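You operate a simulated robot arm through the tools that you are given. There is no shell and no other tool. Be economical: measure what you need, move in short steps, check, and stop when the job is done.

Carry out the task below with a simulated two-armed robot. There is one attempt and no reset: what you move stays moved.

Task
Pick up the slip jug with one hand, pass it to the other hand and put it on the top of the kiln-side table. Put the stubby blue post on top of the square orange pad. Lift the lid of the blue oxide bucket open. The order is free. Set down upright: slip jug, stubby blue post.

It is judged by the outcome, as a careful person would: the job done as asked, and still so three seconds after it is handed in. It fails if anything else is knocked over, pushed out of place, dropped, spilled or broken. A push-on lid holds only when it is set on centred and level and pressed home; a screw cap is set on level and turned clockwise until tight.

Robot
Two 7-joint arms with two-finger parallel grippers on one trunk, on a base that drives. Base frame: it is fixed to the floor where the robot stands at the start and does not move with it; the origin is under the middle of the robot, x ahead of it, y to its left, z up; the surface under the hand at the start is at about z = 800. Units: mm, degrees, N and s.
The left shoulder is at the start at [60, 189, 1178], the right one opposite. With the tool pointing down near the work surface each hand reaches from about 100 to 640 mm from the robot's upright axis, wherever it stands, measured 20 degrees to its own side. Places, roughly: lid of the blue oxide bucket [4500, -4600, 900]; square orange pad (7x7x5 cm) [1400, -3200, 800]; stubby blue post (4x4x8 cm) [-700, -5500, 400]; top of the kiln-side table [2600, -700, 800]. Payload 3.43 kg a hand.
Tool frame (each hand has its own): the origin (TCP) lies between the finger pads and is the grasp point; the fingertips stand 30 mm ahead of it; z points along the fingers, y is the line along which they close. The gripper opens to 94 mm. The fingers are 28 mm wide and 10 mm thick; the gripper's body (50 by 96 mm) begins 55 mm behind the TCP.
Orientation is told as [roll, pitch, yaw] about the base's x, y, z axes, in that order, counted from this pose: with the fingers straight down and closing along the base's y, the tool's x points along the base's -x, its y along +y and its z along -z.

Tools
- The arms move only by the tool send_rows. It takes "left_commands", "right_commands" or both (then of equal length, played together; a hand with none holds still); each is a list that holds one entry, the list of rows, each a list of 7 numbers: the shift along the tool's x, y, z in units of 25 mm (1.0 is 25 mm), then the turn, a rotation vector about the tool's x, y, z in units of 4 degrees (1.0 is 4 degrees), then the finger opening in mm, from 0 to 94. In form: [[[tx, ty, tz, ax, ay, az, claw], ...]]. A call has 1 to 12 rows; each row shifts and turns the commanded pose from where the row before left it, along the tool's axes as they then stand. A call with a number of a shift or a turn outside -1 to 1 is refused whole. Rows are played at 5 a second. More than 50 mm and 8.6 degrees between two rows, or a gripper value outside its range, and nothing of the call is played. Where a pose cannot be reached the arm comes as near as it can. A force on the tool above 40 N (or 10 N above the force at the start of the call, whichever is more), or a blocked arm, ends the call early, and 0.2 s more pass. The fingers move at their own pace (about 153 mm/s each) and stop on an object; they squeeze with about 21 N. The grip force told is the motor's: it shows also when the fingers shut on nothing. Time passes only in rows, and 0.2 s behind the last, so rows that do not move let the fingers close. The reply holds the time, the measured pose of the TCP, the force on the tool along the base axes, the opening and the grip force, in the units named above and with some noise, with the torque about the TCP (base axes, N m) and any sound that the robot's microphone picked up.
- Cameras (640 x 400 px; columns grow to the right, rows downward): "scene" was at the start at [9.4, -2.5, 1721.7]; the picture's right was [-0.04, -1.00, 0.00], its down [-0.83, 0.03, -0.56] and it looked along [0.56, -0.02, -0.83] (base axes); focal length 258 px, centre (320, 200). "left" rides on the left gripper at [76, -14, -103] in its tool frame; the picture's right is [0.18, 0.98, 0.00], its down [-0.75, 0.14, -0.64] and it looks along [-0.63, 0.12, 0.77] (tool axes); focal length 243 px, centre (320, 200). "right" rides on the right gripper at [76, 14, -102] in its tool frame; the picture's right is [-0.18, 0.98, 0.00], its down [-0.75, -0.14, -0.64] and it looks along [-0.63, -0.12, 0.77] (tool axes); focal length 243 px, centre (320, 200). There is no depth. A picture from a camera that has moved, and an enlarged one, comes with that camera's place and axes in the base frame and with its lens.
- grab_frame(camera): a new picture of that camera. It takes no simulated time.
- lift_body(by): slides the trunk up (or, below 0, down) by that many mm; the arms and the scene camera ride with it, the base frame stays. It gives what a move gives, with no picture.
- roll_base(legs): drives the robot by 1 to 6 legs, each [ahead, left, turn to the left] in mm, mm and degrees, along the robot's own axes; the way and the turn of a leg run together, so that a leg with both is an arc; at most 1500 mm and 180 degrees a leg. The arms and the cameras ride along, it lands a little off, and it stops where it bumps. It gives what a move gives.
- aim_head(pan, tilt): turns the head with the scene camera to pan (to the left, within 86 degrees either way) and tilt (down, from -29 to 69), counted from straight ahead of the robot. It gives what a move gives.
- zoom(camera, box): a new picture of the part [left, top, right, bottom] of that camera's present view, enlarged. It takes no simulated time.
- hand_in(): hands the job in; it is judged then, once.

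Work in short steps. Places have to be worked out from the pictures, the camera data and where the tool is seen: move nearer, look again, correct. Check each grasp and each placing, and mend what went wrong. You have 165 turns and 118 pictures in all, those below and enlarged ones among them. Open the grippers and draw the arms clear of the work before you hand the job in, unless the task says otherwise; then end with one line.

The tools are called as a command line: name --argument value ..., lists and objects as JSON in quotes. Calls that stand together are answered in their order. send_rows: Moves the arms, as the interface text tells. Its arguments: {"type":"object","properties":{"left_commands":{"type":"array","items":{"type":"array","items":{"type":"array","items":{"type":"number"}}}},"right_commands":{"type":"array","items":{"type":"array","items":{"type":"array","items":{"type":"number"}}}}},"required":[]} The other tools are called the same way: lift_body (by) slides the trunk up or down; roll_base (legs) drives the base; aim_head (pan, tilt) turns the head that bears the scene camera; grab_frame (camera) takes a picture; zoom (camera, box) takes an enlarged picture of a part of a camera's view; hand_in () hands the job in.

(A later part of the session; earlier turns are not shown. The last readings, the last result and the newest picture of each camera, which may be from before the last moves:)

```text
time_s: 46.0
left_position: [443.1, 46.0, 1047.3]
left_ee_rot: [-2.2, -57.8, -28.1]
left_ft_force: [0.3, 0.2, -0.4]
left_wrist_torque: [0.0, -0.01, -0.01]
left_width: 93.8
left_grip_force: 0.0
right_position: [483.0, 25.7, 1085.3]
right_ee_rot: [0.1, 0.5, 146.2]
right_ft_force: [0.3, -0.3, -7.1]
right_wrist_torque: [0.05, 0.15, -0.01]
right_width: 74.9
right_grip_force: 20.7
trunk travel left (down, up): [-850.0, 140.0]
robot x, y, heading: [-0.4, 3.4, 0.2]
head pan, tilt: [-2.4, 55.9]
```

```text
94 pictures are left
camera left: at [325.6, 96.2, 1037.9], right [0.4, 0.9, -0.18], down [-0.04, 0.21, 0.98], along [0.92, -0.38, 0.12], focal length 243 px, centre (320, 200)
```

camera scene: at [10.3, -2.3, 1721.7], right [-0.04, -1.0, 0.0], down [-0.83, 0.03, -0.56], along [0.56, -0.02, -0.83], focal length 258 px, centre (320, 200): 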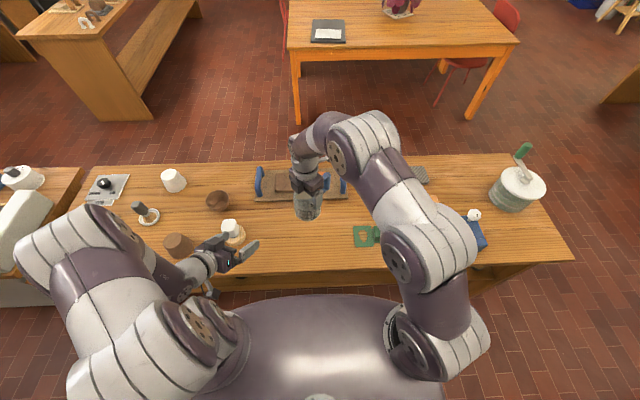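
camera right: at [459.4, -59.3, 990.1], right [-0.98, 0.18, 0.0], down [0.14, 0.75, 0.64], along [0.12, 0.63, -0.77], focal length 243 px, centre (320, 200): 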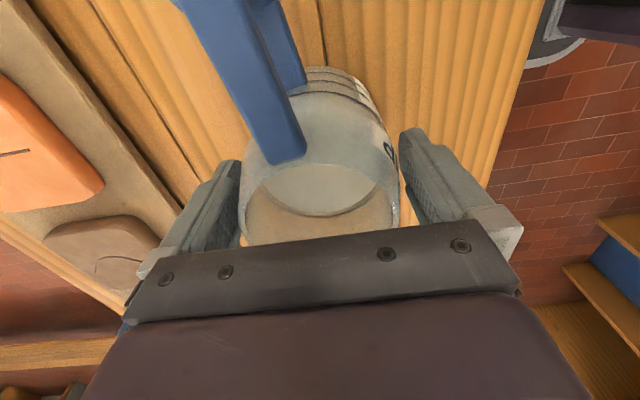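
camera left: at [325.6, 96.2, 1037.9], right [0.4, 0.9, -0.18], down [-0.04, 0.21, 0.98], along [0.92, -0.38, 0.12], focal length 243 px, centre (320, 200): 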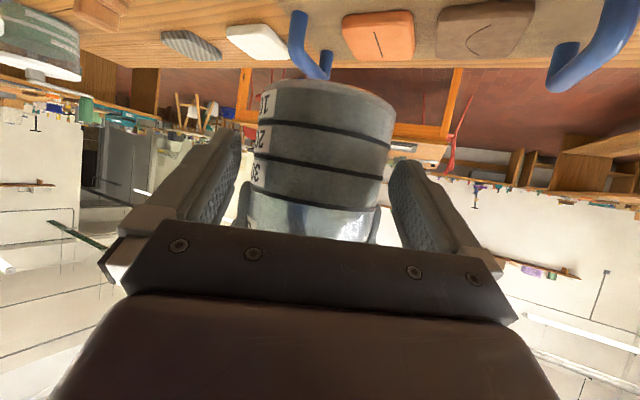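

Alignment holds (45 mm ahead, ~1–2 mm sideways). I advance the last 35 mm.

send_rows --left_commands '[[[0, 0.06, 0.35, 0, 0, 0, 94], [0, 0, 0.35, 0, 0, 0, 94], [0, 0, 0.35, 0, 0, 0, 94], [0, 0, 0.35, 0, 0, 0, 94], [0, 0, 0, 0, 0, 0, 94]]]'

grab_frame --camera "left"

zoom --camera "scene" --box '[220, 130, 400, 242]'

```text
time_s: 47.1
left_position: [469.8, 32.9, 1028.2]
left_ee_rot: [-2.1, -57.7, -28.0]
left_ft_force: [-7.8, 4.0, 2.7]
left_wrist_torque: [-0.21, -0.47, 0.03]
left_width: 94.0
left_grip_force: 0.0
right_position: [483.3, 24.9, 1084.4]
right_ee_rot: [-0.1, 0.3, 146.2]
right_ft_force: [6.8, -3.7, -7.3]
right_wrist_torque: [0.14, 0.21, -0.06]
right_width: 75.0
right_grip_force: 21.0
trunk travel left (down, up): [-850.0, 140.0]
robot x, y, heading: [0.2, -3.0, -0.1]
head pan, tilt: [-2.4, 55.9]
```

```text
93 pictures are left
camera left: at [351.9, 82.0, 1018.5], right [0.4, 0.9, -0.18], down [-0.04, 0.21, 0.98], along [0.92, -0.38, 0.12], focal length 243 px, centre (320, 200)
```

left: 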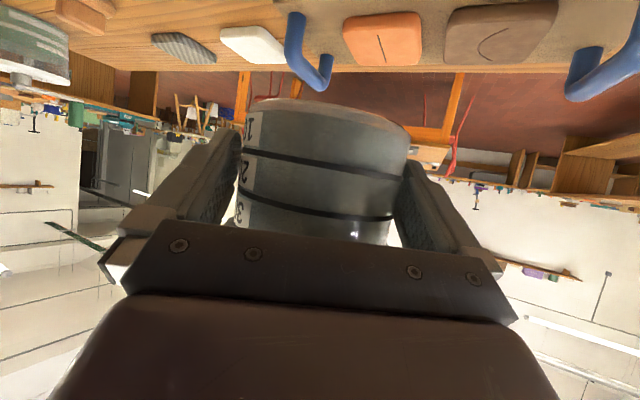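

```text
3.56 times, centred on (310, 186) of scene
camera zoom: at [10.1, -2.3, 1721.7], right [-0.04, -1.0, 0.0], down [-0.83, 0.03, -0.56], along [0.56, -0.02, -0.83], focal length 917 px, centre (356, 250)
```

zoom: 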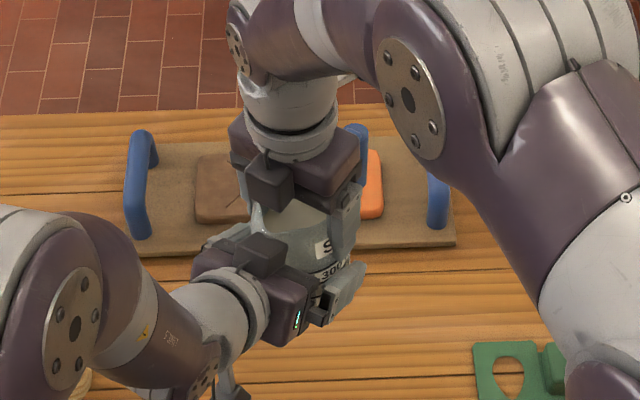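

The hand is fully around the jug with light palm contact. I back off 4 mm and close the left fingers.

send_rows --left_commands '[[[0, 0, -0.16, 0, 0, 0, 94], [0, 0, 0, 0, 0, 0, 86], [0, 0, 0, 0, 0, 0, 80], [0, 0, 0, 0, 0, 0, 74], [0, 0, 0, 0, 0, 0, 60], [0, 0, 0, 0, 0, 0, 40], [0, 0, 0, 0, 0, 0, 30]]]'

```text
time_s: 48.8
left_position: [467.1, 34.3, 1030.7]
left_ee_rot: [-2.1, -57.8, -28.0]
left_ft_force: [5.5, 4.3, 0.6]
left_wrist_torque: [-0.09, 0.11, -0.11]
left_width: 78.9
left_grip_force: 21.0
right_position: [483.1, 24.8, 1083.7]
right_ee_rot: [0.0, 0.4, 146.3]
right_ft_force: [-5.6, -5.3, -4.4]
right_wrist_torque: [-0.09, 0.36, 0.22]
right_width: 74.6
right_grip_force: 21.4
trunk travel left (down, up): [-850.0, 140.0]
robot x, y, heading: [-0.1, -2.6, 0.1]
head pan, tilt: [-2.4, 55.9]
```

Left grip holds at 78.9 mm with 21 N. I open the right fingers a little and check the left carries the weight.

send_rows --right_commands '[[[0, 0, 0, 0, 0, 0, 76], [0, 0, 0, 0, 0, 0, 80], [0, 0, 0, 0, 0, 0, 86], [0, 0, 0, 0, 0, 0, 94], [0, 0, 0, 0, 0, 0, 94]]]' --left_commands '[[[0, 0, 0, 0, 0, 0, 30], [0, 0, 0, 0, 0, 0, 30], [0, 0, 0, 0, 0, 0, 30], [0, 0, 0, 0, 0, 0, 30], [0, 0, 0, 0, 0, 0, 30]]]'

grab_frame --camera "left"

grab_frame --camera "right"

```text
time_s: 50.0
left_position: [467.9, 33.6, 1030.8]
left_ee_rot: [-2.2, -57.8, -28.0]
left_ft_force: [0.3, -0.1, -0.1]
left_wrist_torque: [0.2, 0.31, -0.01]
left_width: 78.7
left_grip_force: 21.1
right_position: [483.8, 24.5, 1084.1]
right_ee_rot: [-0.1, 0.3, 146.4]
right_ft_force: [0.5, 1.0, 0.1]
right_wrist_torque: [0.02, 0.01, 0.03]
right_width: 94.0
right_grip_force: 0.0
trunk travel left (down, up): [-850.0, 140.0]
robot x, y, heading: [-0.7, -0.2, -0.1]
head pan, tilt: [-2.4, 55.9]
```

```text
91 pictures are left
camera left: at [349.4, 83.7, 1020.8], right [0.4, 0.9, -0.18], down [-0.04, 0.21, 0.98], along [0.92, -0.38, 0.12], focal length 243 px, centre (320, 200)
```

left: 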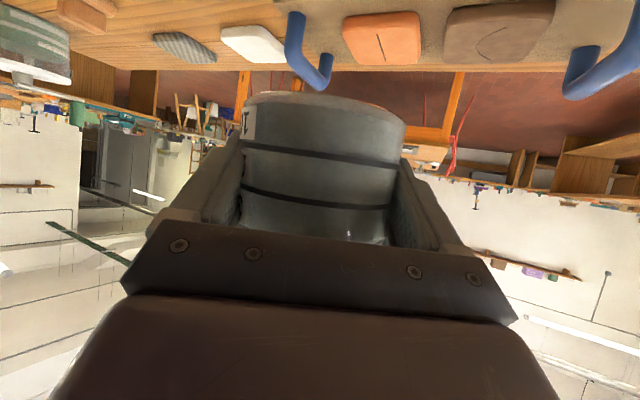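

```text
90 pictures are left
camera right: at [537.2, -28.6, 1186.4], right [-0.7, -0.72, 0.0], down [-0.55, 0.54, 0.64], along [-0.45, 0.45, -0.77], focal length 243 px, centre (320, 200)
```

right: 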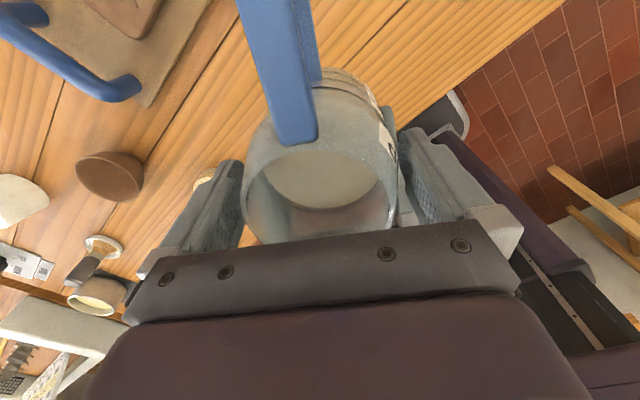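

The right fingers are free with gaps on both sides. I lift the right hand straight up out of the way and re-check the left.

send_rows --right_commands '[[[0, 0, -0.4, 0, 0, 0, 94], [0, 0, -0.8, 0, 0, 0, 94], [0, 0, -1, 0, 0, 0, 94], [0, 0, -1, 0, 0, 0, 94], [0, 0, -1, 0, 0, 0, 94], [0, 0, 0, 0, 0, 0, 94]]]'

grab_frame --camera "right"

```text
time_s: 51.4
left_position: [466.6, 33.2, 1030.6]
left_ee_rot: [-2.1, -57.8, -28.0]
left_ft_force: [0.3, 0.5, 0.7]
left_wrist_torque: [0.19, 0.27, -0.03]
left_width: 78.5
left_grip_force: 21.1
right_position: [473.8, 21.5, 1179.7]
right_ee_rot: [0.1, 0.4, 146.3]
right_ft_force: [-0.5, -1.4, 0.8]
right_wrist_torque: [0.02, 0.0, -0.01]
right_width: 93.7
right_grip_force: 0.2
right hand out of reach, approached as far as the arm can: row 5
trunk travel left (down, up): [-850.0, 140.0]
robot x, y, heading: [-0.8, -1.4, 0.0]
head pan, tilt: [-2.4, 55.9]
```

```text
89 pictures are left
camera right: at [527.7, -32.4, 1282.2], right [-0.7, -0.72, 0.0], down [-0.55, 0.54, 0.64], along [-0.45, 0.45, -0.77], focal length 243 px, centre (320, 200)
```

right: 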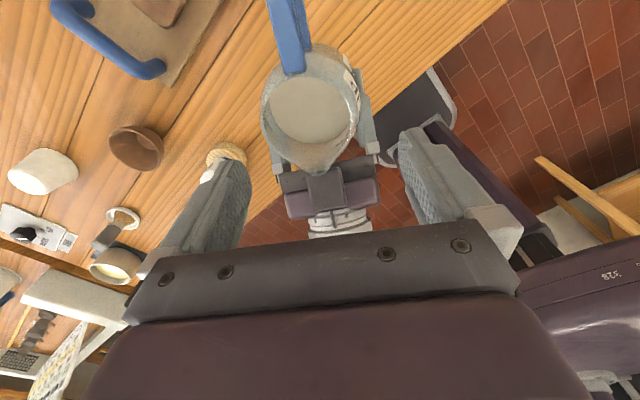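

The left hand holds the jug upright and level. I draw the right hand away to the right and unwind its yaw, keeping the left still.

send_rows --right_commands '[[[0.25, 1, 0, 0, 0, 0, 94], [0.25, 1, 0, 0, 0, 0, 94], [0.25, 1, 0, 0, 0, 0, 94], [0.25, 1, 0, 0, 0, 0, 94], [0.25, 1, 0, 0, 0, 0, 94], [0.25, 1, 0, 0, 0, 0, 94], [0.25, 1, 0, 0, 0, 0, 94], [0.25, 1, 0, 0, 0, 0, 94], [0.25, 1, 0, 0, 0, 0, 94], [0, 0, 0, 0, 0, 1, 94], [0, 0, 0, 0, 0, 1, 94], [0, 0, 0, 0, 0, 1, 94]]]'

send_rows --right_commands '[[[0, 0, 0, 0, 0, 1, 94], [0, 0, 0, 0, 0, 1, 94], [0, 0, 0, 0, 0, 1, 94], [0, 0, 0, 0, 0, 1, 94], [0, 0, 0, 0, 0, 1, 94], [0, 0, 0, 0, 0, 1, 94], [0, 0, 0, 0, 0, 1, 94], [0, 0, 0, 0, 0, 1, 94], [0, 0, 0, 0, 0, 1, 94], [0, 0, 0, 0, 0, 1, 94], [0, 0, 0, 0, 0, 1, 94], [0, 0, 0, 0, 0, 1, 94]]]'

aim_head --pan 0 --tilt 15

grab_frame --camera "scene"

```text
time_s: 54.0
left_position: [467.2, 33.0, 1031.2]
left_ee_rot: [-2.2, -57.8, -28.0]
left_ft_force: [1.0, -0.1, -0.1]
left_wrist_torque: [0.18, 0.27, 0.01]
left_width: 78.5
left_grip_force: 21.1
right_position: [395.8, -196.8, 1179.9]
right_ee_rot: [-0.2, 0.4, 134.2]
right_ft_force: [-0.3, 0.1, 0.6]
right_wrist_torque: [-0.02, 0.01, 0.01]
right_width: 93.9
right_grip_force: 0.1
trunk travel left (down, up): [-850.0, 140.0]
robot x, y, heading: [-1.5, 1.3, 0.1]
head pan, tilt: [-2.4, 55.9]
```

```text
time_s: 56.5
left_position: [467.1, 33.1, 1030.3]
left_ee_rot: [-2.1, -57.8, -28.1]
left_ft_force: [-0.7, 0.5, -0.8]
left_wrist_torque: [0.18, 0.27, 0.03]
left_width: 78.6
left_grip_force: 21.5
right_position: [395.8, -196.3, 1180.4]
right_ee_rot: [-0.4, 0.0, 86.2]
right_ft_force: [1.0, -0.1, 0.3]
right_wrist_torque: [-0.01, -0.01, 0.03]
right_width: 93.9
right_grip_force: 0.0
trunk travel left (down, up): [-850.0, 140.0]
robot x, y, heading: [1.9, -1.0, 0.1]
head pan, tilt: [-2.4, 55.9]
```

```text
time_s: 57.6
left_position: [466.3, 33.1, 1031.4]
left_ee_rot: [-2.1, -57.9, -28.0]
left_ft_force: [-0.7, 0.4, 0.3]
left_wrist_torque: [0.17, 0.28, -0.03]
left_width: 78.8
left_grip_force: 21.2
right_position: [396.5, -196.9, 1179.8]
right_ee_rot: [-0.4, 0.2, 86.2]
right_ft_force: [-0.3, 0.5, -0.2]
right_wrist_torque: [-0.01, -0.01, 0.01]
right_width: 93.7
right_grip_force: 0.0
trunk travel left (down, up): [-850.0, 140.0]
robot x, y, heading: [-1.0, 1.3, 0.0]
head pan, tilt: [0.0, 15.0]
```

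```text
88 pictures are left
camera scene: at [32.7, 0.5, 1782.9], right [0.0, -1.0, 0.0], down [-0.26, 0.0, -0.97], along [0.97, 0.0, -0.26], focal length 258 px, centre (320, 200)
```

scene: 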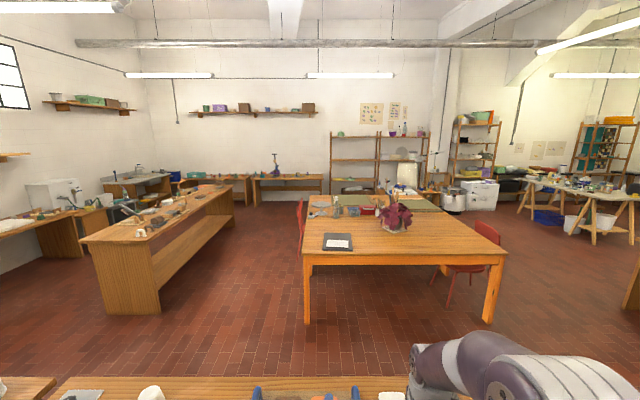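

The orange table ahead (near edge x≈1900, y from +150 to −1450) is the kiln-side table. I look right to check the route around the near table's right end.

aim_head --pan -70 --tilt 25

grab_frame --camera "scene"

```text
time_s: 59.0
left_position: [468.4, 33.5, 1031.4]
left_ee_rot: [-2.1, -57.8, -28.0]
left_ft_force: [0.1, -0.5, 0.1]
left_wrist_torque: [0.16, 0.25, 0.01]
left_width: 78.5
left_grip_force: 21.0
right_position: [395.8, -197.8, 1179.5]
right_ee_rot: [-0.4, 0.1, 86.3]
right_ft_force: [0.6, 0.1, 0.5]
right_wrist_torque: [-0.02, 0.02, 0.02]
right_width: 94.2
right_grip_force: 0.0
trunk travel left (down, up): [-850.0, 140.0]
robot x, y, heading: [1.5, -1.6, -0.2]
head pan, tilt: [-70.0, 25.0]
```

```text
87 pictures are left
camera scene: at [-29.1, -86.1, 1766.8], right [-0.94, -0.34, 0.0], down [-0.15, 0.4, -0.91], along [0.31, -0.85, -0.42], focal length 258 px, centre (320, 200)
```

scene: 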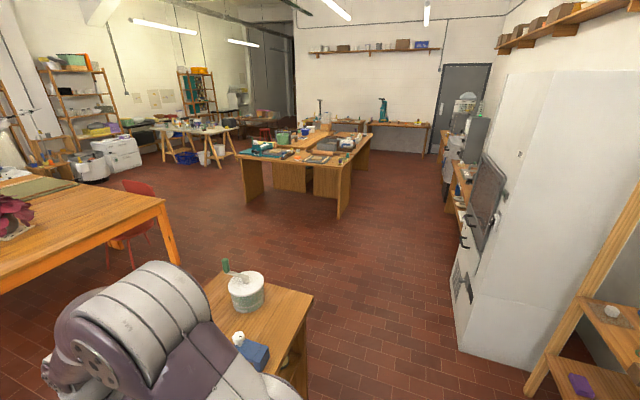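

There is a free passage: back a little, along the near side to the right past the table end, then forward. I drive in gentle legs.

roll_base --legs '[[-180, 0, 0], [0, -1000, 0], [130, -480, 0], [700, 0, 0]]'

aim_head --pan 0 --tilt 30

grab_frame --camera "scene"

```text
time_s: 71.3
left_position: [1108.1, -1458.3, 1031.5]
left_ee_rot: [-2.1, -57.8, -28.5]
left_ft_force: [-0.5, -0.6, -0.6]
left_wrist_torque: [0.2, 0.28, 0.02]
left_width: 78.4
left_grip_force: 20.8
right_position: [1032.2, -1688.8, 1180.5]
right_ee_rot: [-0.4, 0.0, 85.8]
right_ft_force: [-0.4, 1.2, -0.6]
right_wrist_torque: [-0.01, -0.03, 0.01]
right_width: 94.0
right_grip_force: 0.0
trunk travel left (down, up): [-850.0, 140.0]
robot x, y, heading: [641.0, -1490.1, -0.3]
head pan, tilt: [-70.0, 25.0]
```

```text
time_s: 72.7
left_position: [1108.1, -1458.6, 1030.9]
left_ee_rot: [-2.1, -57.7, -28.5]
left_ft_force: [0.3, -0.6, -0.7]
left_wrist_torque: [0.18, 0.29, 0.02]
left_width: 78.5
left_grip_force: 20.5
right_position: [1032.9, -1687.9, 1180.5]
right_ee_rot: [-0.4, 0.1, 85.7]
right_ft_force: [0.5, -0.2, 0.4]
right_wrist_torque: [0.0, -0.01, 0.02]
right_width: 93.9
right_grip_force: 0.1
trunk travel left (down, up): [-850.0, 140.0]
robot x, y, heading: [641.6, -1485.9, -0.6]
head pan, tilt: [0.0, 30.0]
```

```text
86 pictures are left
camera scene: at [669.7, -1487.6, 1758.8], right [-0.01, -1.0, 0.0], down [-0.5, 0.01, -0.87], along [0.87, -0.01, -0.5], focal length 258 px, centre (320, 200)
```

scene: 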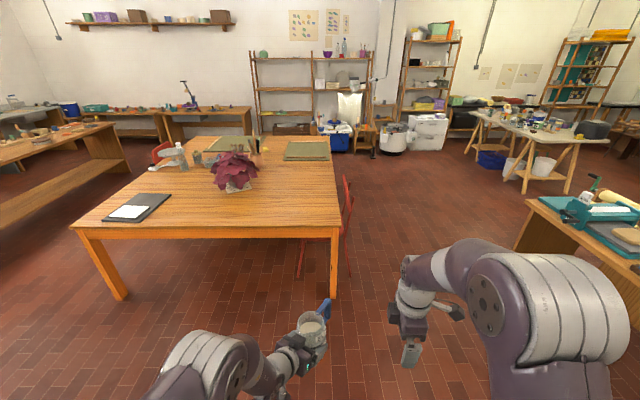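

The near edge of that table is near x≈1965 and its front-middle stretch is free. I drive closer: forward 700, then left 450.

roll_base --legs '[[700, 0, 0.6], [0, 430, 0]]'

aim_head --pan 0 --tilt 45

grab_frame --camera "scene"

```text
time_s: 78.8
left_position: [1809.9, -1028.2, 1030.9]
left_ee_rot: [-2.0, -57.8, -27.9]
left_ft_force: [0.4, 0.5, -1.1]
left_wrist_torque: [0.18, 0.27, -0.01]
left_width: 78.3
left_grip_force: 20.9
right_position: [1737.8, -1259.0, 1178.8]
right_ee_rot: [-0.5, 0.1, 86.5]
right_ft_force: [0.1, -0.5, 0.2]
right_wrist_torque: [-0.01, -0.02, 0.02]
right_width: 94.1
right_grip_force: 0.1
trunk travel left (down, up): [-850.0, 140.0]
robot x, y, heading: [1344.9, -1061.5, 0.2]
head pan, tilt: [0.0, 30.0]
```

```text
time_s: 79.6
left_position: [1809.6, -1027.7, 1030.9]
left_ee_rot: [-2.2, -57.6, -27.9]
left_ft_force: [-0.3, 0.0, 0.0]
left_wrist_torque: [0.19, 0.31, 0.0]
left_width: 78.5
left_grip_force: 21.0
right_position: [1738.4, -1258.0, 1180.7]
right_ee_rot: [-0.4, 0.2, 86.5]
right_ft_force: [-0.2, 0.8, 0.0]
right_wrist_torque: [0.02, 0.01, 0.0]
right_width: 94.1
right_grip_force: 0.0
trunk travel left (down, up): [-850.0, 140.0]
robot x, y, heading: [1342.8, -1060.1, 0.0]
head pan, tilt: [0.0, 45.0]
```

```text
85 pictures are left
camera scene: at [1363.0, -1061.0, 1736.3], right [0.0, -1.0, 0.0], down [-0.71, 0.0, -0.71], along [0.71, 0.0, -0.71], focal length 258 px, centre (320, 200)
```

scene: 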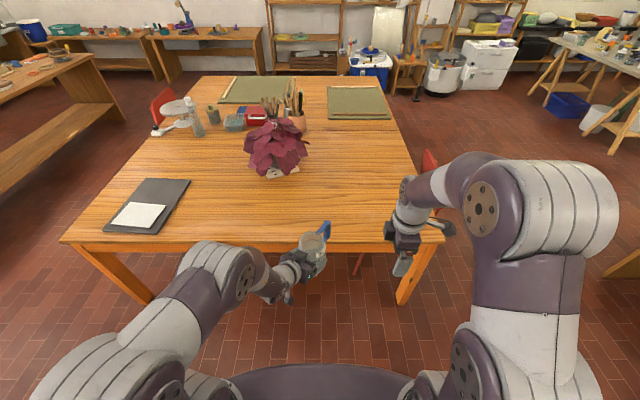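

I advance 180 mm more and look steeply down at the edge.

roll_base --legs '[[180, 0, 0]]'

aim_head --pan 0 --tilt 60

grab_frame --camera "scene"

grab_frame --camera "right"

```text
time_s: 81.1
left_position: [1987.7, -1027.2, 1031.4]
left_ee_rot: [-2.1, -57.8, -27.9]
left_ft_force: [0.6, 1.1, 0.7]
left_wrist_torque: [0.18, 0.26, -0.02]
left_width: 78.5
left_grip_force: 20.8
right_position: [1917.9, -1257.4, 1180.9]
right_ee_rot: [-0.5, 0.1, 86.4]
right_ft_force: [-0.8, 0.2, 0.6]
right_wrist_torque: [-0.02, -0.01, 0.01]
right_width: 94.2
right_grip_force: 0.1
trunk travel left (down, up): [-850.0, 140.0]
robot x, y, heading: [1525.5, -1057.8, 0.3]
head pan, tilt: [0.0, 45.0]
```

```text
time_s: 81.8
left_position: [1991.3, -1026.2, 1029.9]
left_ee_rot: [-2.2, -57.5, -27.8]
left_ft_force: [0.4, -0.5, 0.1]
left_wrist_torque: [0.16, 0.28, 0.02]
left_width: 78.4
left_grip_force: 21.0
right_position: [1921.9, -1257.4, 1179.9]
right_ee_rot: [-0.2, 0.2, 86.4]
right_ft_force: [-0.1, -0.4, -0.2]
right_wrist_torque: [0.01, 0.03, 0.02]
right_width: 93.9
right_grip_force: 0.2
trunk travel left (down, up): [-850.0, 140.0]
robot x, y, heading: [1523.6, -1062.2, 0.2]
head pan, tilt: [0.0, 60.0]
```

```text
84 pictures are left
camera scene: at [1530.9, -1061.3, 1716.8], right [0.0, -1.0, 0.0], down [-0.87, 0.0, -0.5], along [0.5, 0.0, -0.87], focal length 258 px, centre (320, 200)
```

scene: 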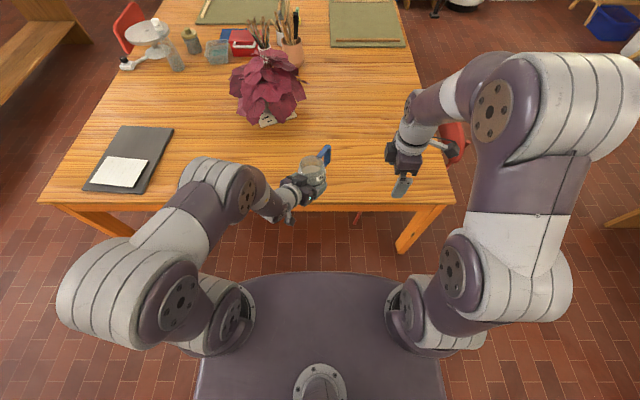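

```text
83 pictures are left
camera right: at [1900.4, -1332.2, 1281.2], right [-0.97, 0.24, -0.01], down [0.18, 0.75, 0.64], along [0.16, 0.62, -0.77], focal length 243 px, centre (320, 200)
```

right: 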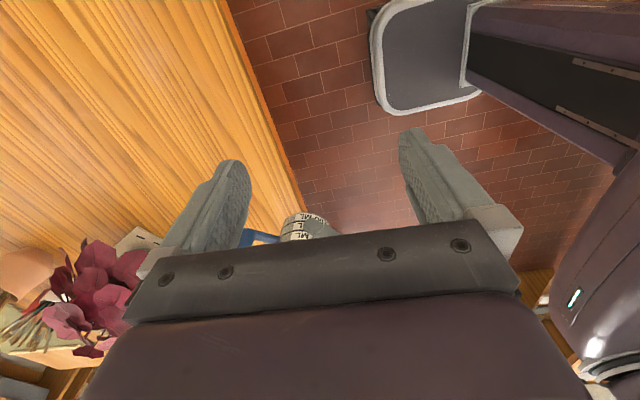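

Two views agree: table top at z≈800–809, edge at x≈2055. I drive 130 mm on so the jug axis sits ~78 mm in from the edge, then lower the trunk by 165 mm.

roll_base --legs '[[130, 0, 0]]'

lift_body --by -165

grab_frame --camera "right"

grab_frame --camera "scene"

grab_frame --camera "left"

```text
time_s: 83.1
left_position: [2119.3, -1026.4, 1031.0]
left_ee_rot: [-2.1, -57.7, -27.9]
left_ft_force: [0.2, 0.4, -0.4]
left_wrist_torque: [0.16, 0.26, 0.01]
left_width: 78.5
left_grip_force: 20.7
right_position: [2049.4, -1257.7, 1180.9]
right_ee_rot: [-0.5, 0.0, 86.4]
right_ft_force: [0.0, -0.5, 0.8]
right_wrist_torque: [0.01, -0.01, -0.01]
right_width: 94.3
right_grip_force: 0.0
trunk travel left (down, up): [-850.0, 140.0]
robot x, y, heading: [1652.1, -1061.8, 0.1]
head pan, tilt: [0.0, 60.0]
```

```text
time_s: 85.0
left_position: [2119.9, -1027.7, 865.7]
left_ee_rot: [-2.1, -57.7, -27.7]
left_ft_force: [0.9, 0.1, -0.7]
left_wrist_torque: [0.16, 0.25, -0.02]
left_width: 78.6
left_grip_force: 21.1
right_position: [2050.4, -1257.1, 1016.4]
right_ee_rot: [-0.4, 0.1, 86.4]
right_ft_force: [-0.2, 0.3, -0.9]
right_wrist_torque: [-0.03, 0.0, 0.0]
right_width: 94.0
right_grip_force: 0.0
trunk travel left (down, up): [-685.0, 305.0]
robot x, y, heading: [1650.1, -1061.2, -0.1]
head pan, tilt: [0.0, 60.0]
```

```text
82 pictures are left
camera right: at [2029.5, -1331.9, 1116.7], right [-0.97, 0.24, -0.01], down [0.18, 0.75, 0.64], along [0.16, 0.62, -0.77], focal length 243 px, centre (320, 200)
```

right: 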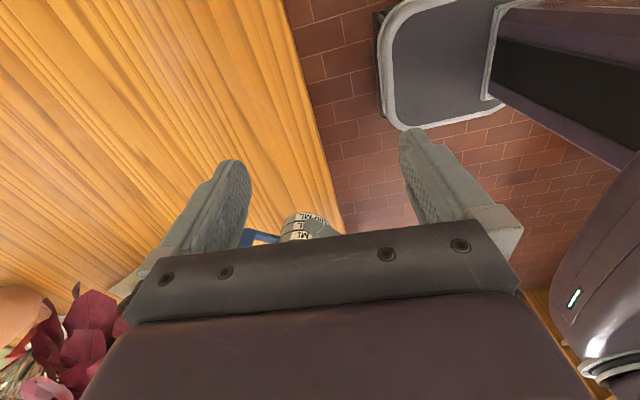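

```text
81 pictures are left
camera scene: at [1659.5, -1061.0, 1551.8], right [0.0, -1.0, 0.0], down [-0.87, 0.0, -0.5], along [0.5, 0.0, -0.87], focal length 258 px, centre (320, 200)
```

scene: 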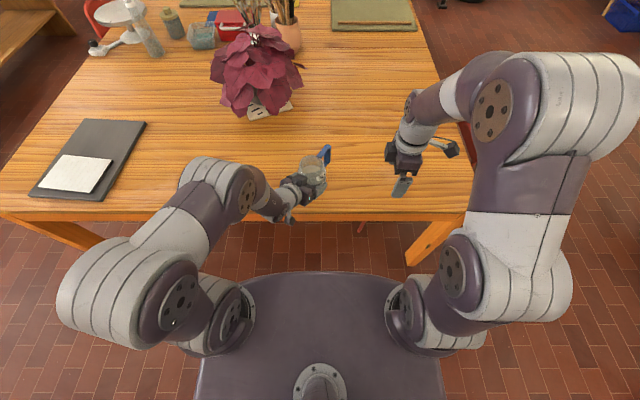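

```text
80 pictures are left
camera left: at [2002.3, -976.9, 855.6], right [0.4, 0.9, -0.18], down [-0.04, 0.21, 0.98], along [0.92, -0.38, 0.12], focal length 243 px, centre (320, 200)
```

left: 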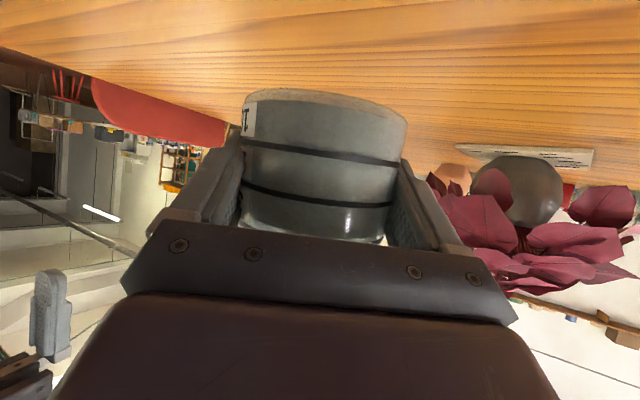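

The jug base is ~30 mm above the table. I move 20 mm further in and lower 20 mm.

roll_base --legs '[[20, 0, 0]]'

lift_body --by -20

zoom --camera "left" --box '[160, 40, 480, 240]'

```text
time_s: 85.8
left_position: [2140.1, -1026.2, 866.3]
left_ee_rot: [-2.2, -57.7, -27.8]
left_ft_force: [0.3, 0.0, -0.6]
left_wrist_torque: [0.15, 0.3, -0.02]
left_width: 78.7
left_grip_force: 21.5
right_position: [2068.0, -1257.6, 1015.9]
right_ee_rot: [-0.5, 0.2, 86.5]
right_ft_force: [-0.1, 0.0, 0.5]
right_wrist_torque: [0.03, -0.01, 0.04]
right_width: 93.9
right_grip_force: 0.0
trunk travel left (down, up): [-685.0, 305.0]
robot x, y, heading: [1670.9, -1060.7, 0.2]
head pan, tilt: [0.0, 60.0]
```

```text
time_s: 86.5
left_position: [2139.2, -1027.3, 845.0]
left_ee_rot: [-2.1, -57.6, -27.8]
left_ft_force: [0.4, 0.1, 1.2]
left_wrist_torque: [0.16, 0.3, -0.02]
left_width: 78.3
left_grip_force: 20.3
right_position: [2070.3, -1257.0, 995.8]
right_ee_rot: [-0.5, 0.2, 86.4]
right_ft_force: [0.1, -0.1, 0.4]
right_wrist_torque: [0.02, -0.02, -0.01]
right_width: 94.1
right_grip_force: 0.0
trunk travel left (down, up): [-665.0, 325.0]
robot x, y, heading: [1670.7, -1065.3, 0.2]
head pan, tilt: [0.0, 60.0]
```

```text
2.00 times, centred on (320, 140) of left
camera zoom: at [2022.2, -976.9, 835.1], right [0.4, 0.9, -0.18], down [-0.04, 0.21, 0.98], along [0.92, -0.38, 0.12], focal length 485 px, centre (320, 320)
```

zoom: 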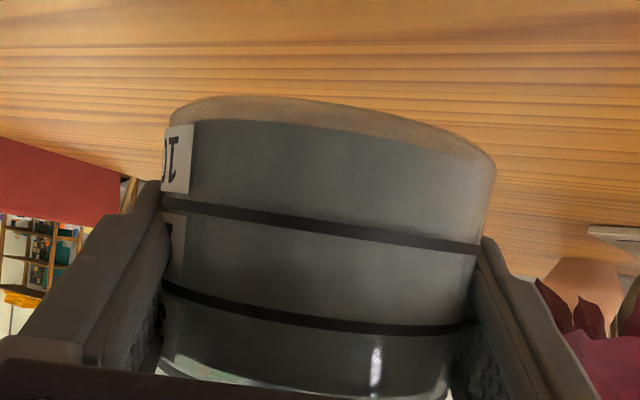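

Still in the air. I go down in small steps, watching the force.

lift_body --by -4

lift_body --by -3

lift_body --by -3

```text
time_s: 87.0
left_position: [2140.7, -1026.9, 839.7]
left_ee_rot: [-2.2, -57.6, -27.8]
left_ft_force: [0.0, 0.9, -0.3]
left_wrist_torque: [0.15, 0.29, 0.04]
left_width: 78.4
left_grip_force: 21.3
right_position: [2069.8, -1257.4, 990.0]
right_ee_rot: [-0.4, 0.0, 86.4]
right_ft_force: [-0.4, 0.0, 1.0]
right_wrist_torque: [0.01, 0.01, 0.02]
right_width: 93.7
right_grip_force: 0.1
trunk travel left (down, up): [-661.0, 329.0]
robot x, y, heading: [1674.3, -1061.4, -0.1]
head pan, tilt: [0.0, 60.0]
```

```text
time_s: 87.5
left_position: [2139.6, -1026.2, 837.3]
left_ee_rot: [-2.2, -57.6, -27.8]
left_ft_force: [0.2, 0.1, -0.7]
left_wrist_torque: [0.17, 0.27, 0.01]
left_width: 78.7
left_grip_force: 20.7
right_position: [2069.6, -1257.3, 989.3]
right_ee_rot: [-0.4, 0.0, 86.4]
right_ft_force: [0.3, -0.7, -0.2]
right_wrist_torque: [-0.01, 0.01, -0.03]
right_width: 93.9
right_grip_force: 0.2
trunk travel left (down, up): [-658.0, 332.0]
robot x, y, heading: [1673.0, -1059.3, 0.0]
head pan, tilt: [0.0, 60.0]
```

```text
time_s: 88.0
left_position: [2140.5, -1027.3, 835.0]
left_ee_rot: [-2.2, -57.6, -27.8]
left_ft_force: [-0.4, -0.8, -0.3]
left_wrist_torque: [0.19, 0.29, -0.02]
left_width: 78.3
left_grip_force: 20.9
right_position: [2070.1, -1256.7, 985.0]
right_ee_rot: [-0.5, 0.1, 86.5]
right_ft_force: [0.3, 0.9, -0.8]
right_wrist_torque: [-0.01, 0.04, 0.01]
right_width: 93.9
right_grip_force: 0.1
trunk travel left (down, up): [-655.0, 335.0]
robot x, y, heading: [1674.9, -1060.9, 0.0]
head pan, tilt: [0.0, 60.0]
```

lift_body --by -2

lift_body --by -2

zoom --camera "right" --box '[200, 180, 360, 280]'

zoom --camera "left" --box '[160, 40, 480, 240]'

```text
time_s: 88.6
left_position: [2139.4, -1026.8, 832.5]
left_ee_rot: [-2.2, -57.6, -27.8]
left_ft_force: [-0.8, -0.1, 0.7]
left_wrist_torque: [0.2, 0.24, -0.01]
left_width: 78.4
left_grip_force: 21.3
right_position: [2070.2, -1258.7, 983.4]
right_ee_rot: [-0.4, 0.1, 86.4]
right_ft_force: [0.2, 0.0, -0.5]
right_wrist_torque: [0.01, -0.02, 0.02]
right_width: 93.9
right_grip_force: 0.0
trunk travel left (down, up): [-653.0, 337.0]
robot x, y, heading: [1673.1, -1062.2, -0.1]
head pan, tilt: [0.0, 60.0]
```

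```text
time_s: 89.1
left_position: [2139.8, -1026.7, 830.3]
left_ee_rot: [-2.2, -57.6, -27.9]
left_ft_force: [0.5, -0.3, 0.4]
left_wrist_torque: [0.18, 0.3, 0.0]
left_width: 78.6
left_grip_force: 20.5
right_position: [2070.1, -1257.0, 981.3]
right_ee_rot: [-0.4, 0.0, 86.3]
right_ft_force: [-0.4, 0.1, 0.1]
right_wrist_torque: [0.0, 0.0, 0.03]
right_width: 94.0
right_grip_force: 0.1
trunk travel left (down, up): [-651.0, 339.0]
robot x, y, heading: [1670.7, -1065.7, 0.2]
head pan, tilt: [0.0, 60.0]
```

```text
4.00 times, centred on (280, 230) of right
camera zoom: at [2049.2, -1331.9, 1082.7], right [-0.97, 0.24, -0.01], down [0.18, 0.75, 0.64], along [0.16, 0.62, -0.77], focal length 970 px, centre (480, 80)
```

zoom: 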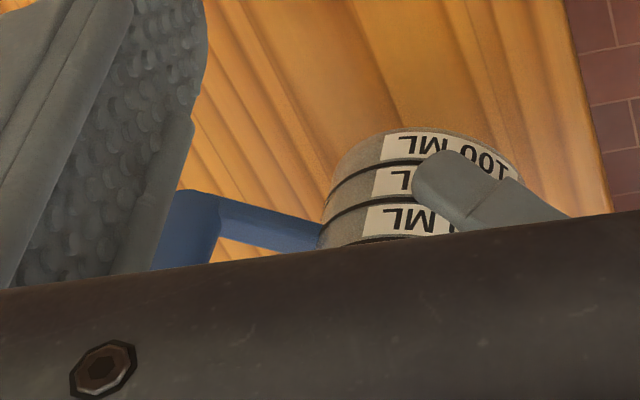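

```text
2.00 times, centred on (320, 140) of left
camera zoom: at [2021.8, -976.9, 821.3], right [0.4, 0.9, -0.18], down [-0.04, 0.21, 0.98], along [0.92, -0.38, 0.12], focal length 485 px, centre (320, 320)
```

zoom: 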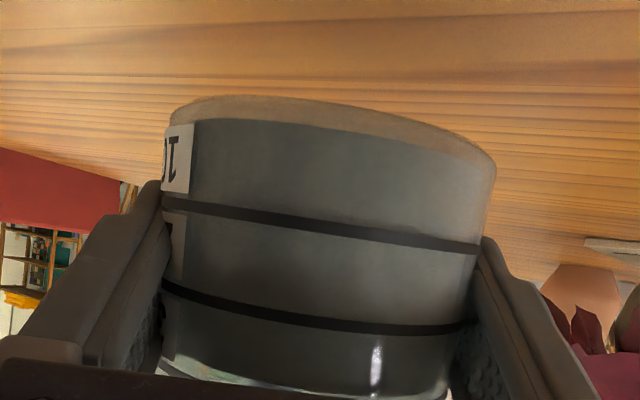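

No contact yet, so the table is a bit lower than 800. I continue in 3 mm steps.

lift_body --by -3

lift_body --by -3

lift_body --by -3

zoom --camera "scene" --box '[240, 120, 400, 220]'

```text
time_s: 89.6
left_position: [2139.5, -1027.1, 828.5]
left_ee_rot: [-2.1, -57.5, -27.7]
left_ft_force: [0.4, -0.5, -0.9]
left_wrist_torque: [0.15, 0.28, -0.01]
left_width: 78.3
left_grip_force: 20.9
right_position: [2069.6, -1257.5, 978.9]
right_ee_rot: [-0.4, 0.1, 86.3]
right_ft_force: [0.2, -0.4, 0.3]
right_wrist_torque: [0.0, 0.02, 0.04]
right_width: 94.1
right_grip_force: 0.0
trunk travel left (down, up): [-648.0, 342.0]
robot x, y, heading: [1676.1, -1065.1, 0.1]
head pan, tilt: [0.0, 60.0]
```

```text
time_s: 90.1
left_position: [2139.6, -1026.3, 824.1]
left_ee_rot: [-2.3, -57.6, -27.8]
left_ft_force: [0.4, -0.1, 0.1]
left_wrist_torque: [0.17, 0.3, -0.01]
left_width: 78.5
left_grip_force: 21.3
right_position: [2068.8, -1257.5, 974.6]
right_ee_rot: [-0.5, 0.0, 86.4]
right_ft_force: [-0.3, 1.0, -0.1]
right_wrist_torque: [-0.02, -0.02, 0.0]
right_width: 93.8
right_grip_force: 0.0
trunk travel left (down, up): [-645.0, 345.0]
robot x, y, heading: [1677.6, -1061.1, 0.1]
head pan, tilt: [0.0, 60.0]
```

```text
time_s: 90.6
left_position: [2140.4, -1026.7, 822.5]
left_ee_rot: [-2.3, -57.6, -27.8]
left_ft_force: [0.5, -0.1, 0.5]
left_wrist_torque: [0.14, 0.26, 0.03]
left_width: 78.5
left_grip_force: 21.2
right_position: [2068.9, -1257.2, 973.0]
right_ee_rot: [-0.3, 0.1, 86.4]
right_ft_force: [0.1, -0.5, 0.6]
right_wrist_torque: [0.01, 0.03, -0.03]
right_width: 94.0
right_grip_force: 0.1
trunk travel left (down, up): [-642.0, 348.0]
robot x, y, heading: [1675.8, -1063.1, 0.4]
head pan, tilt: [0.0, 60.0]
```

```text
4.00 times, centred on (320, 170) of scene
camera zoom: at [1679.3, -1061.0, 1508.7], right [0.0, -1.0, 0.0], down [-0.87, 0.0, -0.5], along [0.5, 0.0, -0.87], focal length 1032 px, centre (320, 320)
```

zoom: 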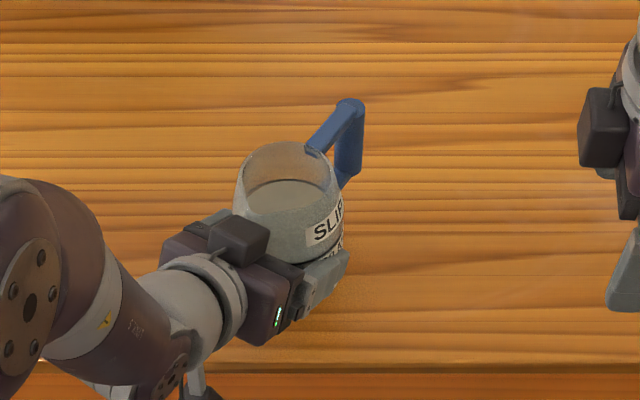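

Better consistency of the edge fixes gives a table height nearer 765. I keep lowering.

lift_body --by -4

lift_body --by -4

lift_body --by -3

lift_body --by -3

zoom --camera "left" --box '[160, 40, 480, 240]'

```text
time_s: 91.2
left_position: [2140.5, -1025.9, 817.4]
left_ee_rot: [-2.2, -57.5, -27.9]
left_ft_force: [-0.7, -1.1, -0.3]
left_wrist_torque: [0.16, 0.27, -0.01]
left_width: 78.3
left_grip_force: 20.5
right_position: [2069.3, -1256.0, 968.5]
right_ee_rot: [-0.4, 0.0, 86.4]
right_ft_force: [0.3, -0.6, 1.0]
right_wrist_torque: [-0.01, 0.0, -0.04]
right_width: 94.1
right_grip_force: 0.1
trunk travel left (down, up): [-638.0, 352.0]
robot x, y, heading: [1669.5, -1062.6, 0.1]
head pan, tilt: [0.0, 60.0]
```

```text
time_s: 91.7
left_position: [2138.7, -1027.7, 814.8]
left_ee_rot: [-2.2, -57.6, -27.8]
left_ft_force: [0.3, 0.9, 0.2]
left_wrist_torque: [0.18, 0.28, -0.02]
left_width: 78.3
left_grip_force: 20.9
right_position: [2069.9, -1257.9, 964.2]
right_ee_rot: [-0.5, 0.0, 86.4]
right_ft_force: [-0.4, 0.0, 0.1]
right_wrist_torque: [-0.02, 0.03, 0.0]
right_width: 93.9
right_grip_force: 0.1
trunk travel left (down, up): [-634.0, 356.0]
robot x, y, heading: [1673.5, -1060.7, -0.1]
head pan, tilt: [0.0, 60.0]
```

```text
time_s: 92.2
left_position: [2141.2, -1027.3, 810.8]
left_ee_rot: [-2.2, -57.6, -27.7]
left_ft_force: [-0.3, -0.1, 0.2]
left_wrist_torque: [0.16, 0.29, 0.04]
left_width: 78.3
left_grip_force: 20.7
right_position: [2068.4, -1257.2, 961.0]
right_ee_rot: [-0.4, 0.1, 86.5]
right_ft_force: [0.2, 0.2, 0.5]
right_wrist_torque: [-0.01, 0.03, -0.01]
right_width: 93.7
right_grip_force: 0.2
trunk travel left (down, up): [-631.0, 359.0]
robot x, y, heading: [1672.4, -1060.4, 0.1]
head pan, tilt: [0.0, 60.0]
```

```text
time_s: 92.7
left_position: [2140.2, -1027.1, 808.2]
left_ee_rot: [-2.2, -57.6, -27.8]
left_ft_force: [0.7, -0.2, 0.2]
left_wrist_torque: [0.15, 0.3, 0.01]
left_width: 78.5
left_grip_force: 20.5
right_position: [2069.0, -1257.3, 958.2]
right_ee_rot: [-0.5, 0.1, 86.4]
right_ft_force: [0.1, -0.6, 0.0]
right_wrist_torque: [0.02, -0.01, -0.02]
right_width: 94.2
right_grip_force: 0.1
trunk travel left (down, up): [-628.0, 362.0]
robot x, y, heading: [1675.7, -1062.1, 0.1]
head pan, tilt: [0.0, 60.0]
```

```text
2.00 times, centred on (320, 140) of left
camera zoom: at [2021.8, -976.9, 798.3], right [0.4, 0.9, -0.18], down [-0.04, 0.21, 0.98], along [0.92, -0.38, 0.12], focal length 485 px, centre (320, 320)
```

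zoom: 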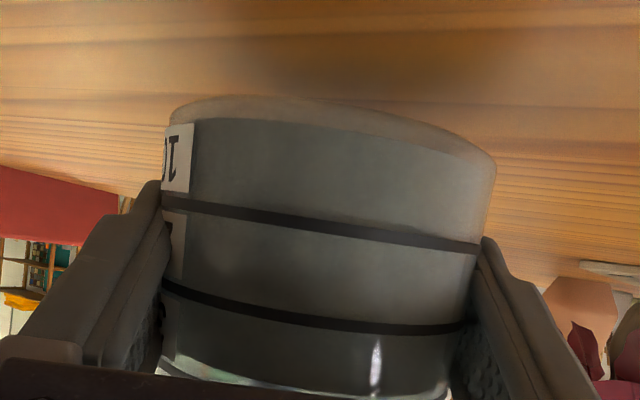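

A soft shadow now nears the jug's base, so contact is close. I go on with 3 mm steps.

lift_body --by -3

lift_body --by -3

lift_body --by -3

lift_body --by -3

zoom --camera "left" --box '[160, 40, 480, 240]'

```text
time_s: 93.3
left_position: [2139.5, -1026.7, 805.8]
left_ee_rot: [-2.2, -57.6, -27.8]
left_ft_force: [0.0, 0.1, -0.6]
left_wrist_torque: [0.19, 0.25, -0.04]
left_width: 78.4
left_grip_force: 21.5
right_position: [2069.6, -1255.7, 954.7]
right_ee_rot: [-0.4, 0.1, 86.4]
right_ft_force: [-0.5, 0.6, -0.8]
right_wrist_torque: [0.02, 0.05, 0.02]
right_width: 94.1
right_grip_force: 0.0
trunk travel left (down, up): [-625.0, 365.0]
robot x, y, heading: [1672.8, -1059.3, -0.0]
head pan, tilt: [0.0, 60.0]
```

```text
time_s: 93.8
left_position: [2139.8, -1026.7, 801.7]
left_ee_rot: [-2.3, -57.7, -27.9]
left_ft_force: [0.7, -0.4, -1.0]
left_wrist_torque: [0.13, 0.26, 0.01]
left_width: 78.5
left_grip_force: 20.8
right_position: [2069.1, -1256.5, 952.9]
right_ee_rot: [-0.4, 0.1, 86.4]
right_ft_force: [0.0, -0.3, -0.4]
right_wrist_torque: [0.02, 0.0, 0.03]
right_width: 93.9
right_grip_force: 0.1
trunk travel left (down, up): [-622.0, 368.0]
robot x, y, heading: [1675.8, -1058.4, 0.1]
head pan, tilt: [0.0, 60.0]
```

```text
time_s: 94.3
left_position: [2139.2, -1025.8, 800.0]
left_ee_rot: [-2.2, -57.5, -27.8]
left_ft_force: [0.4, -0.7, -0.1]
left_wrist_torque: [0.17, 0.27, -0.01]
left_width: 78.3
left_grip_force: 21.6
right_position: [2068.1, -1258.2, 949.4]
right_ee_rot: [-0.4, 0.2, 86.4]
right_ft_force: [0.1, -0.4, -0.2]
right_wrist_torque: [0.03, 0.01, -0.02]
right_width: 93.9
right_grip_force: 0.1
trunk travel left (down, up): [-619.0, 371.0]
robot x, y, heading: [1670.7, -1063.0, -0.1]
head pan, tilt: [0.0, 60.0]
```

```text
time_s: 94.8
left_position: [2139.4, -1026.8, 797.0]
left_ee_rot: [-2.2, -57.7, -28.0]
left_ft_force: [0.7, -0.5, 0.0]
left_wrist_torque: [0.11, 0.04, 0.05]
left_width: 78.6
left_grip_force: 20.9
right_position: [2068.8, -1256.8, 946.2]
right_ee_rot: [-0.4, 0.1, 86.4]
right_ft_force: [-0.4, 0.4, -0.2]
right_wrist_torque: [-0.01, -0.03, 0.04]
right_width: 94.0
right_grip_force: 0.3
trunk travel left (down, up): [-616.0, 374.0]
robot x, y, heading: [1677.2, -1060.4, 0.4]
head pan, tilt: [0.0, 60.0]
```

```text
2.00 times, centred on (320, 140) of left
camera zoom: at [2022.2, -977.1, 786.9], right [0.4, 0.9, -0.18], down [-0.04, 0.21, 0.98], along [0.92, -0.38, 0.12], focal length 485 px, centre (320, 320)
```

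zoom: 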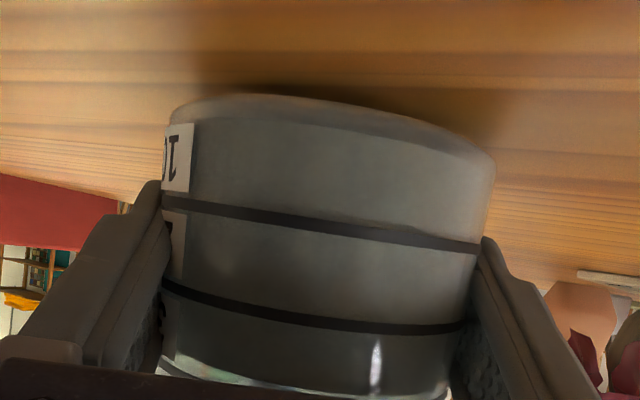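

The torque dropped, so the base is touching (table ≈ 761). I lower 1 mm more and open the left fingers slowly.

lift_body --by -1

send_rows --left_commands '[[[0, 0, 0, 0, 0, 0, 78], [0, 0, 0, 0, 0, 0, 80], [0, 0, 0, 0, 0, 0, 83], [0, 0, 0, 0, 0, 0, 87], [0, 0, 0, 0, 0, 0, 94], [0, 0, 0, 0, 0, 0, 94]]]'

grab_frame --camera "left"

```text
time_s: 95.3
left_position: [2140.6, -1026.2, 797.3]
left_ee_rot: [-2.2, -57.9, -27.9]
left_ft_force: [1.8, 0.4, 3.3]
left_wrist_torque: [0.05, -0.35, 0.06]
left_width: 78.5
left_grip_force: 20.9
right_position: [2068.2, -1257.7, 946.5]
right_ee_rot: [-0.5, 0.0, 86.4]
right_ft_force: [0.3, 0.3, 0.3]
right_wrist_torque: [0.0, -0.03, -0.02]
right_width: 94.2
right_grip_force: 0.0
trunk travel left (down, up): [-615.0, 375.0]
robot x, y, heading: [1670.8, -1062.7, 0.2]
head pan, tilt: [0.0, 60.0]
```

```text
time_s: 96.7
left_position: [2139.2, -1026.6, 794.9]
left_ee_rot: [-2.0, -57.9, -27.8]
left_ft_force: [-1.4, 0.8, 0.5]
left_wrist_torque: [-0.03, -0.05, 0.0]
left_width: 94.1
left_grip_force: 0.0
right_position: [2069.1, -1258.6, 944.9]
right_ee_rot: [-0.3, 0.0, 86.4]
right_ft_force: [-0.3, -0.1, 0.3]
right_wrist_torque: [0.0, 0.01, 0.04]
right_width: 93.9
right_grip_force: 0.1
trunk travel left (down, up): [-615.0, 375.0]
robot x, y, heading: [1671.7, -1063.2, -0.1]
head pan, tilt: [0.0, 60.0]
```

```text
73 pictures are left
camera left: at [2021.3, -976.9, 785.7], right [0.4, 0.9, -0.18], down [-0.04, 0.21, 0.98], along [0.92, -0.38, 0.12], focal length 243 px, centre (320, 200)
```

left: 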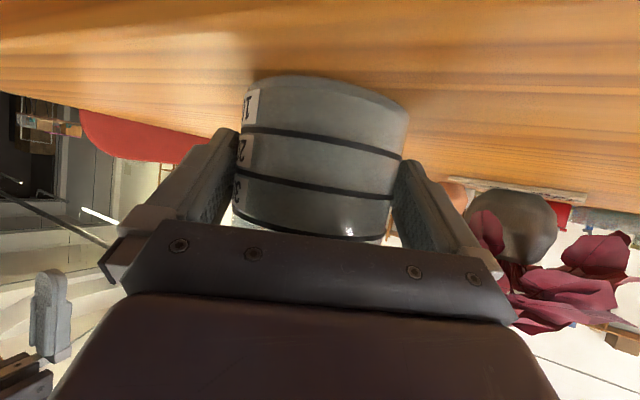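

The jug stands free. I draw the left hand back along its fingers and check.

send_rows --left_commands '[[[0, 0, -0.3, 0, 0, 0, 94], [0, 0, -0.4, 0, 0, 0, 94], [0, 0, -0.6, 0, 0, 0, 94], [0, 0, -0.8, 0, 0, 0, 94], [0, 0, -1, 0, 0, 0, 94], [0, 0, -1, 0, 0, 0, 94], [0, 0, -1, 0, 0, 0, 94], [0, 0, 0, 0, 0, 0, 94]]]'

zoom --camera "scene" --box '[160, 80, 480, 280]'

```text
time_s: 98.5
left_position: [2064.4, -965.1, 868.9]
left_ee_rot: [-3.0, -57.5, -27.2]
left_ft_force: [0.6, -0.1, 0.1]
left_wrist_torque: [0.02, -0.03, 0.01]
left_width: 94.0
left_grip_force: 0.0
left hand out of reach, approached as far as the arm can: row 6, 7
right_position: [2068.6, -1257.5, 945.0]
right_ee_rot: [-0.4, 0.1, 86.4]
right_ft_force: [0.0, 0.1, 0.2]
right_wrist_torque: [0.0, 0.0, 0.01]
right_width: 94.1
right_grip_force: 0.2
trunk travel left (down, up): [-615.0, 375.0]
robot x, y, heading: [1674.7, -1062.2, 0.1]
head pan, tilt: [0.0, 60.0]
```

```text
2.00 times, centred on (320, 180) of scene
camera zoom: at [1678.8, -1061.2, 1481.8], right [0.0, -1.0, 0.0], down [-0.87, 0.0, -0.5], along [0.5, 0.0, -0.87], focal length 516 px, centre (320, 240)
```

zoom: 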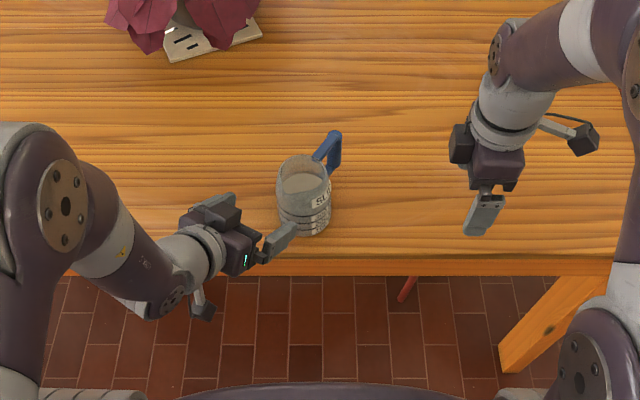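

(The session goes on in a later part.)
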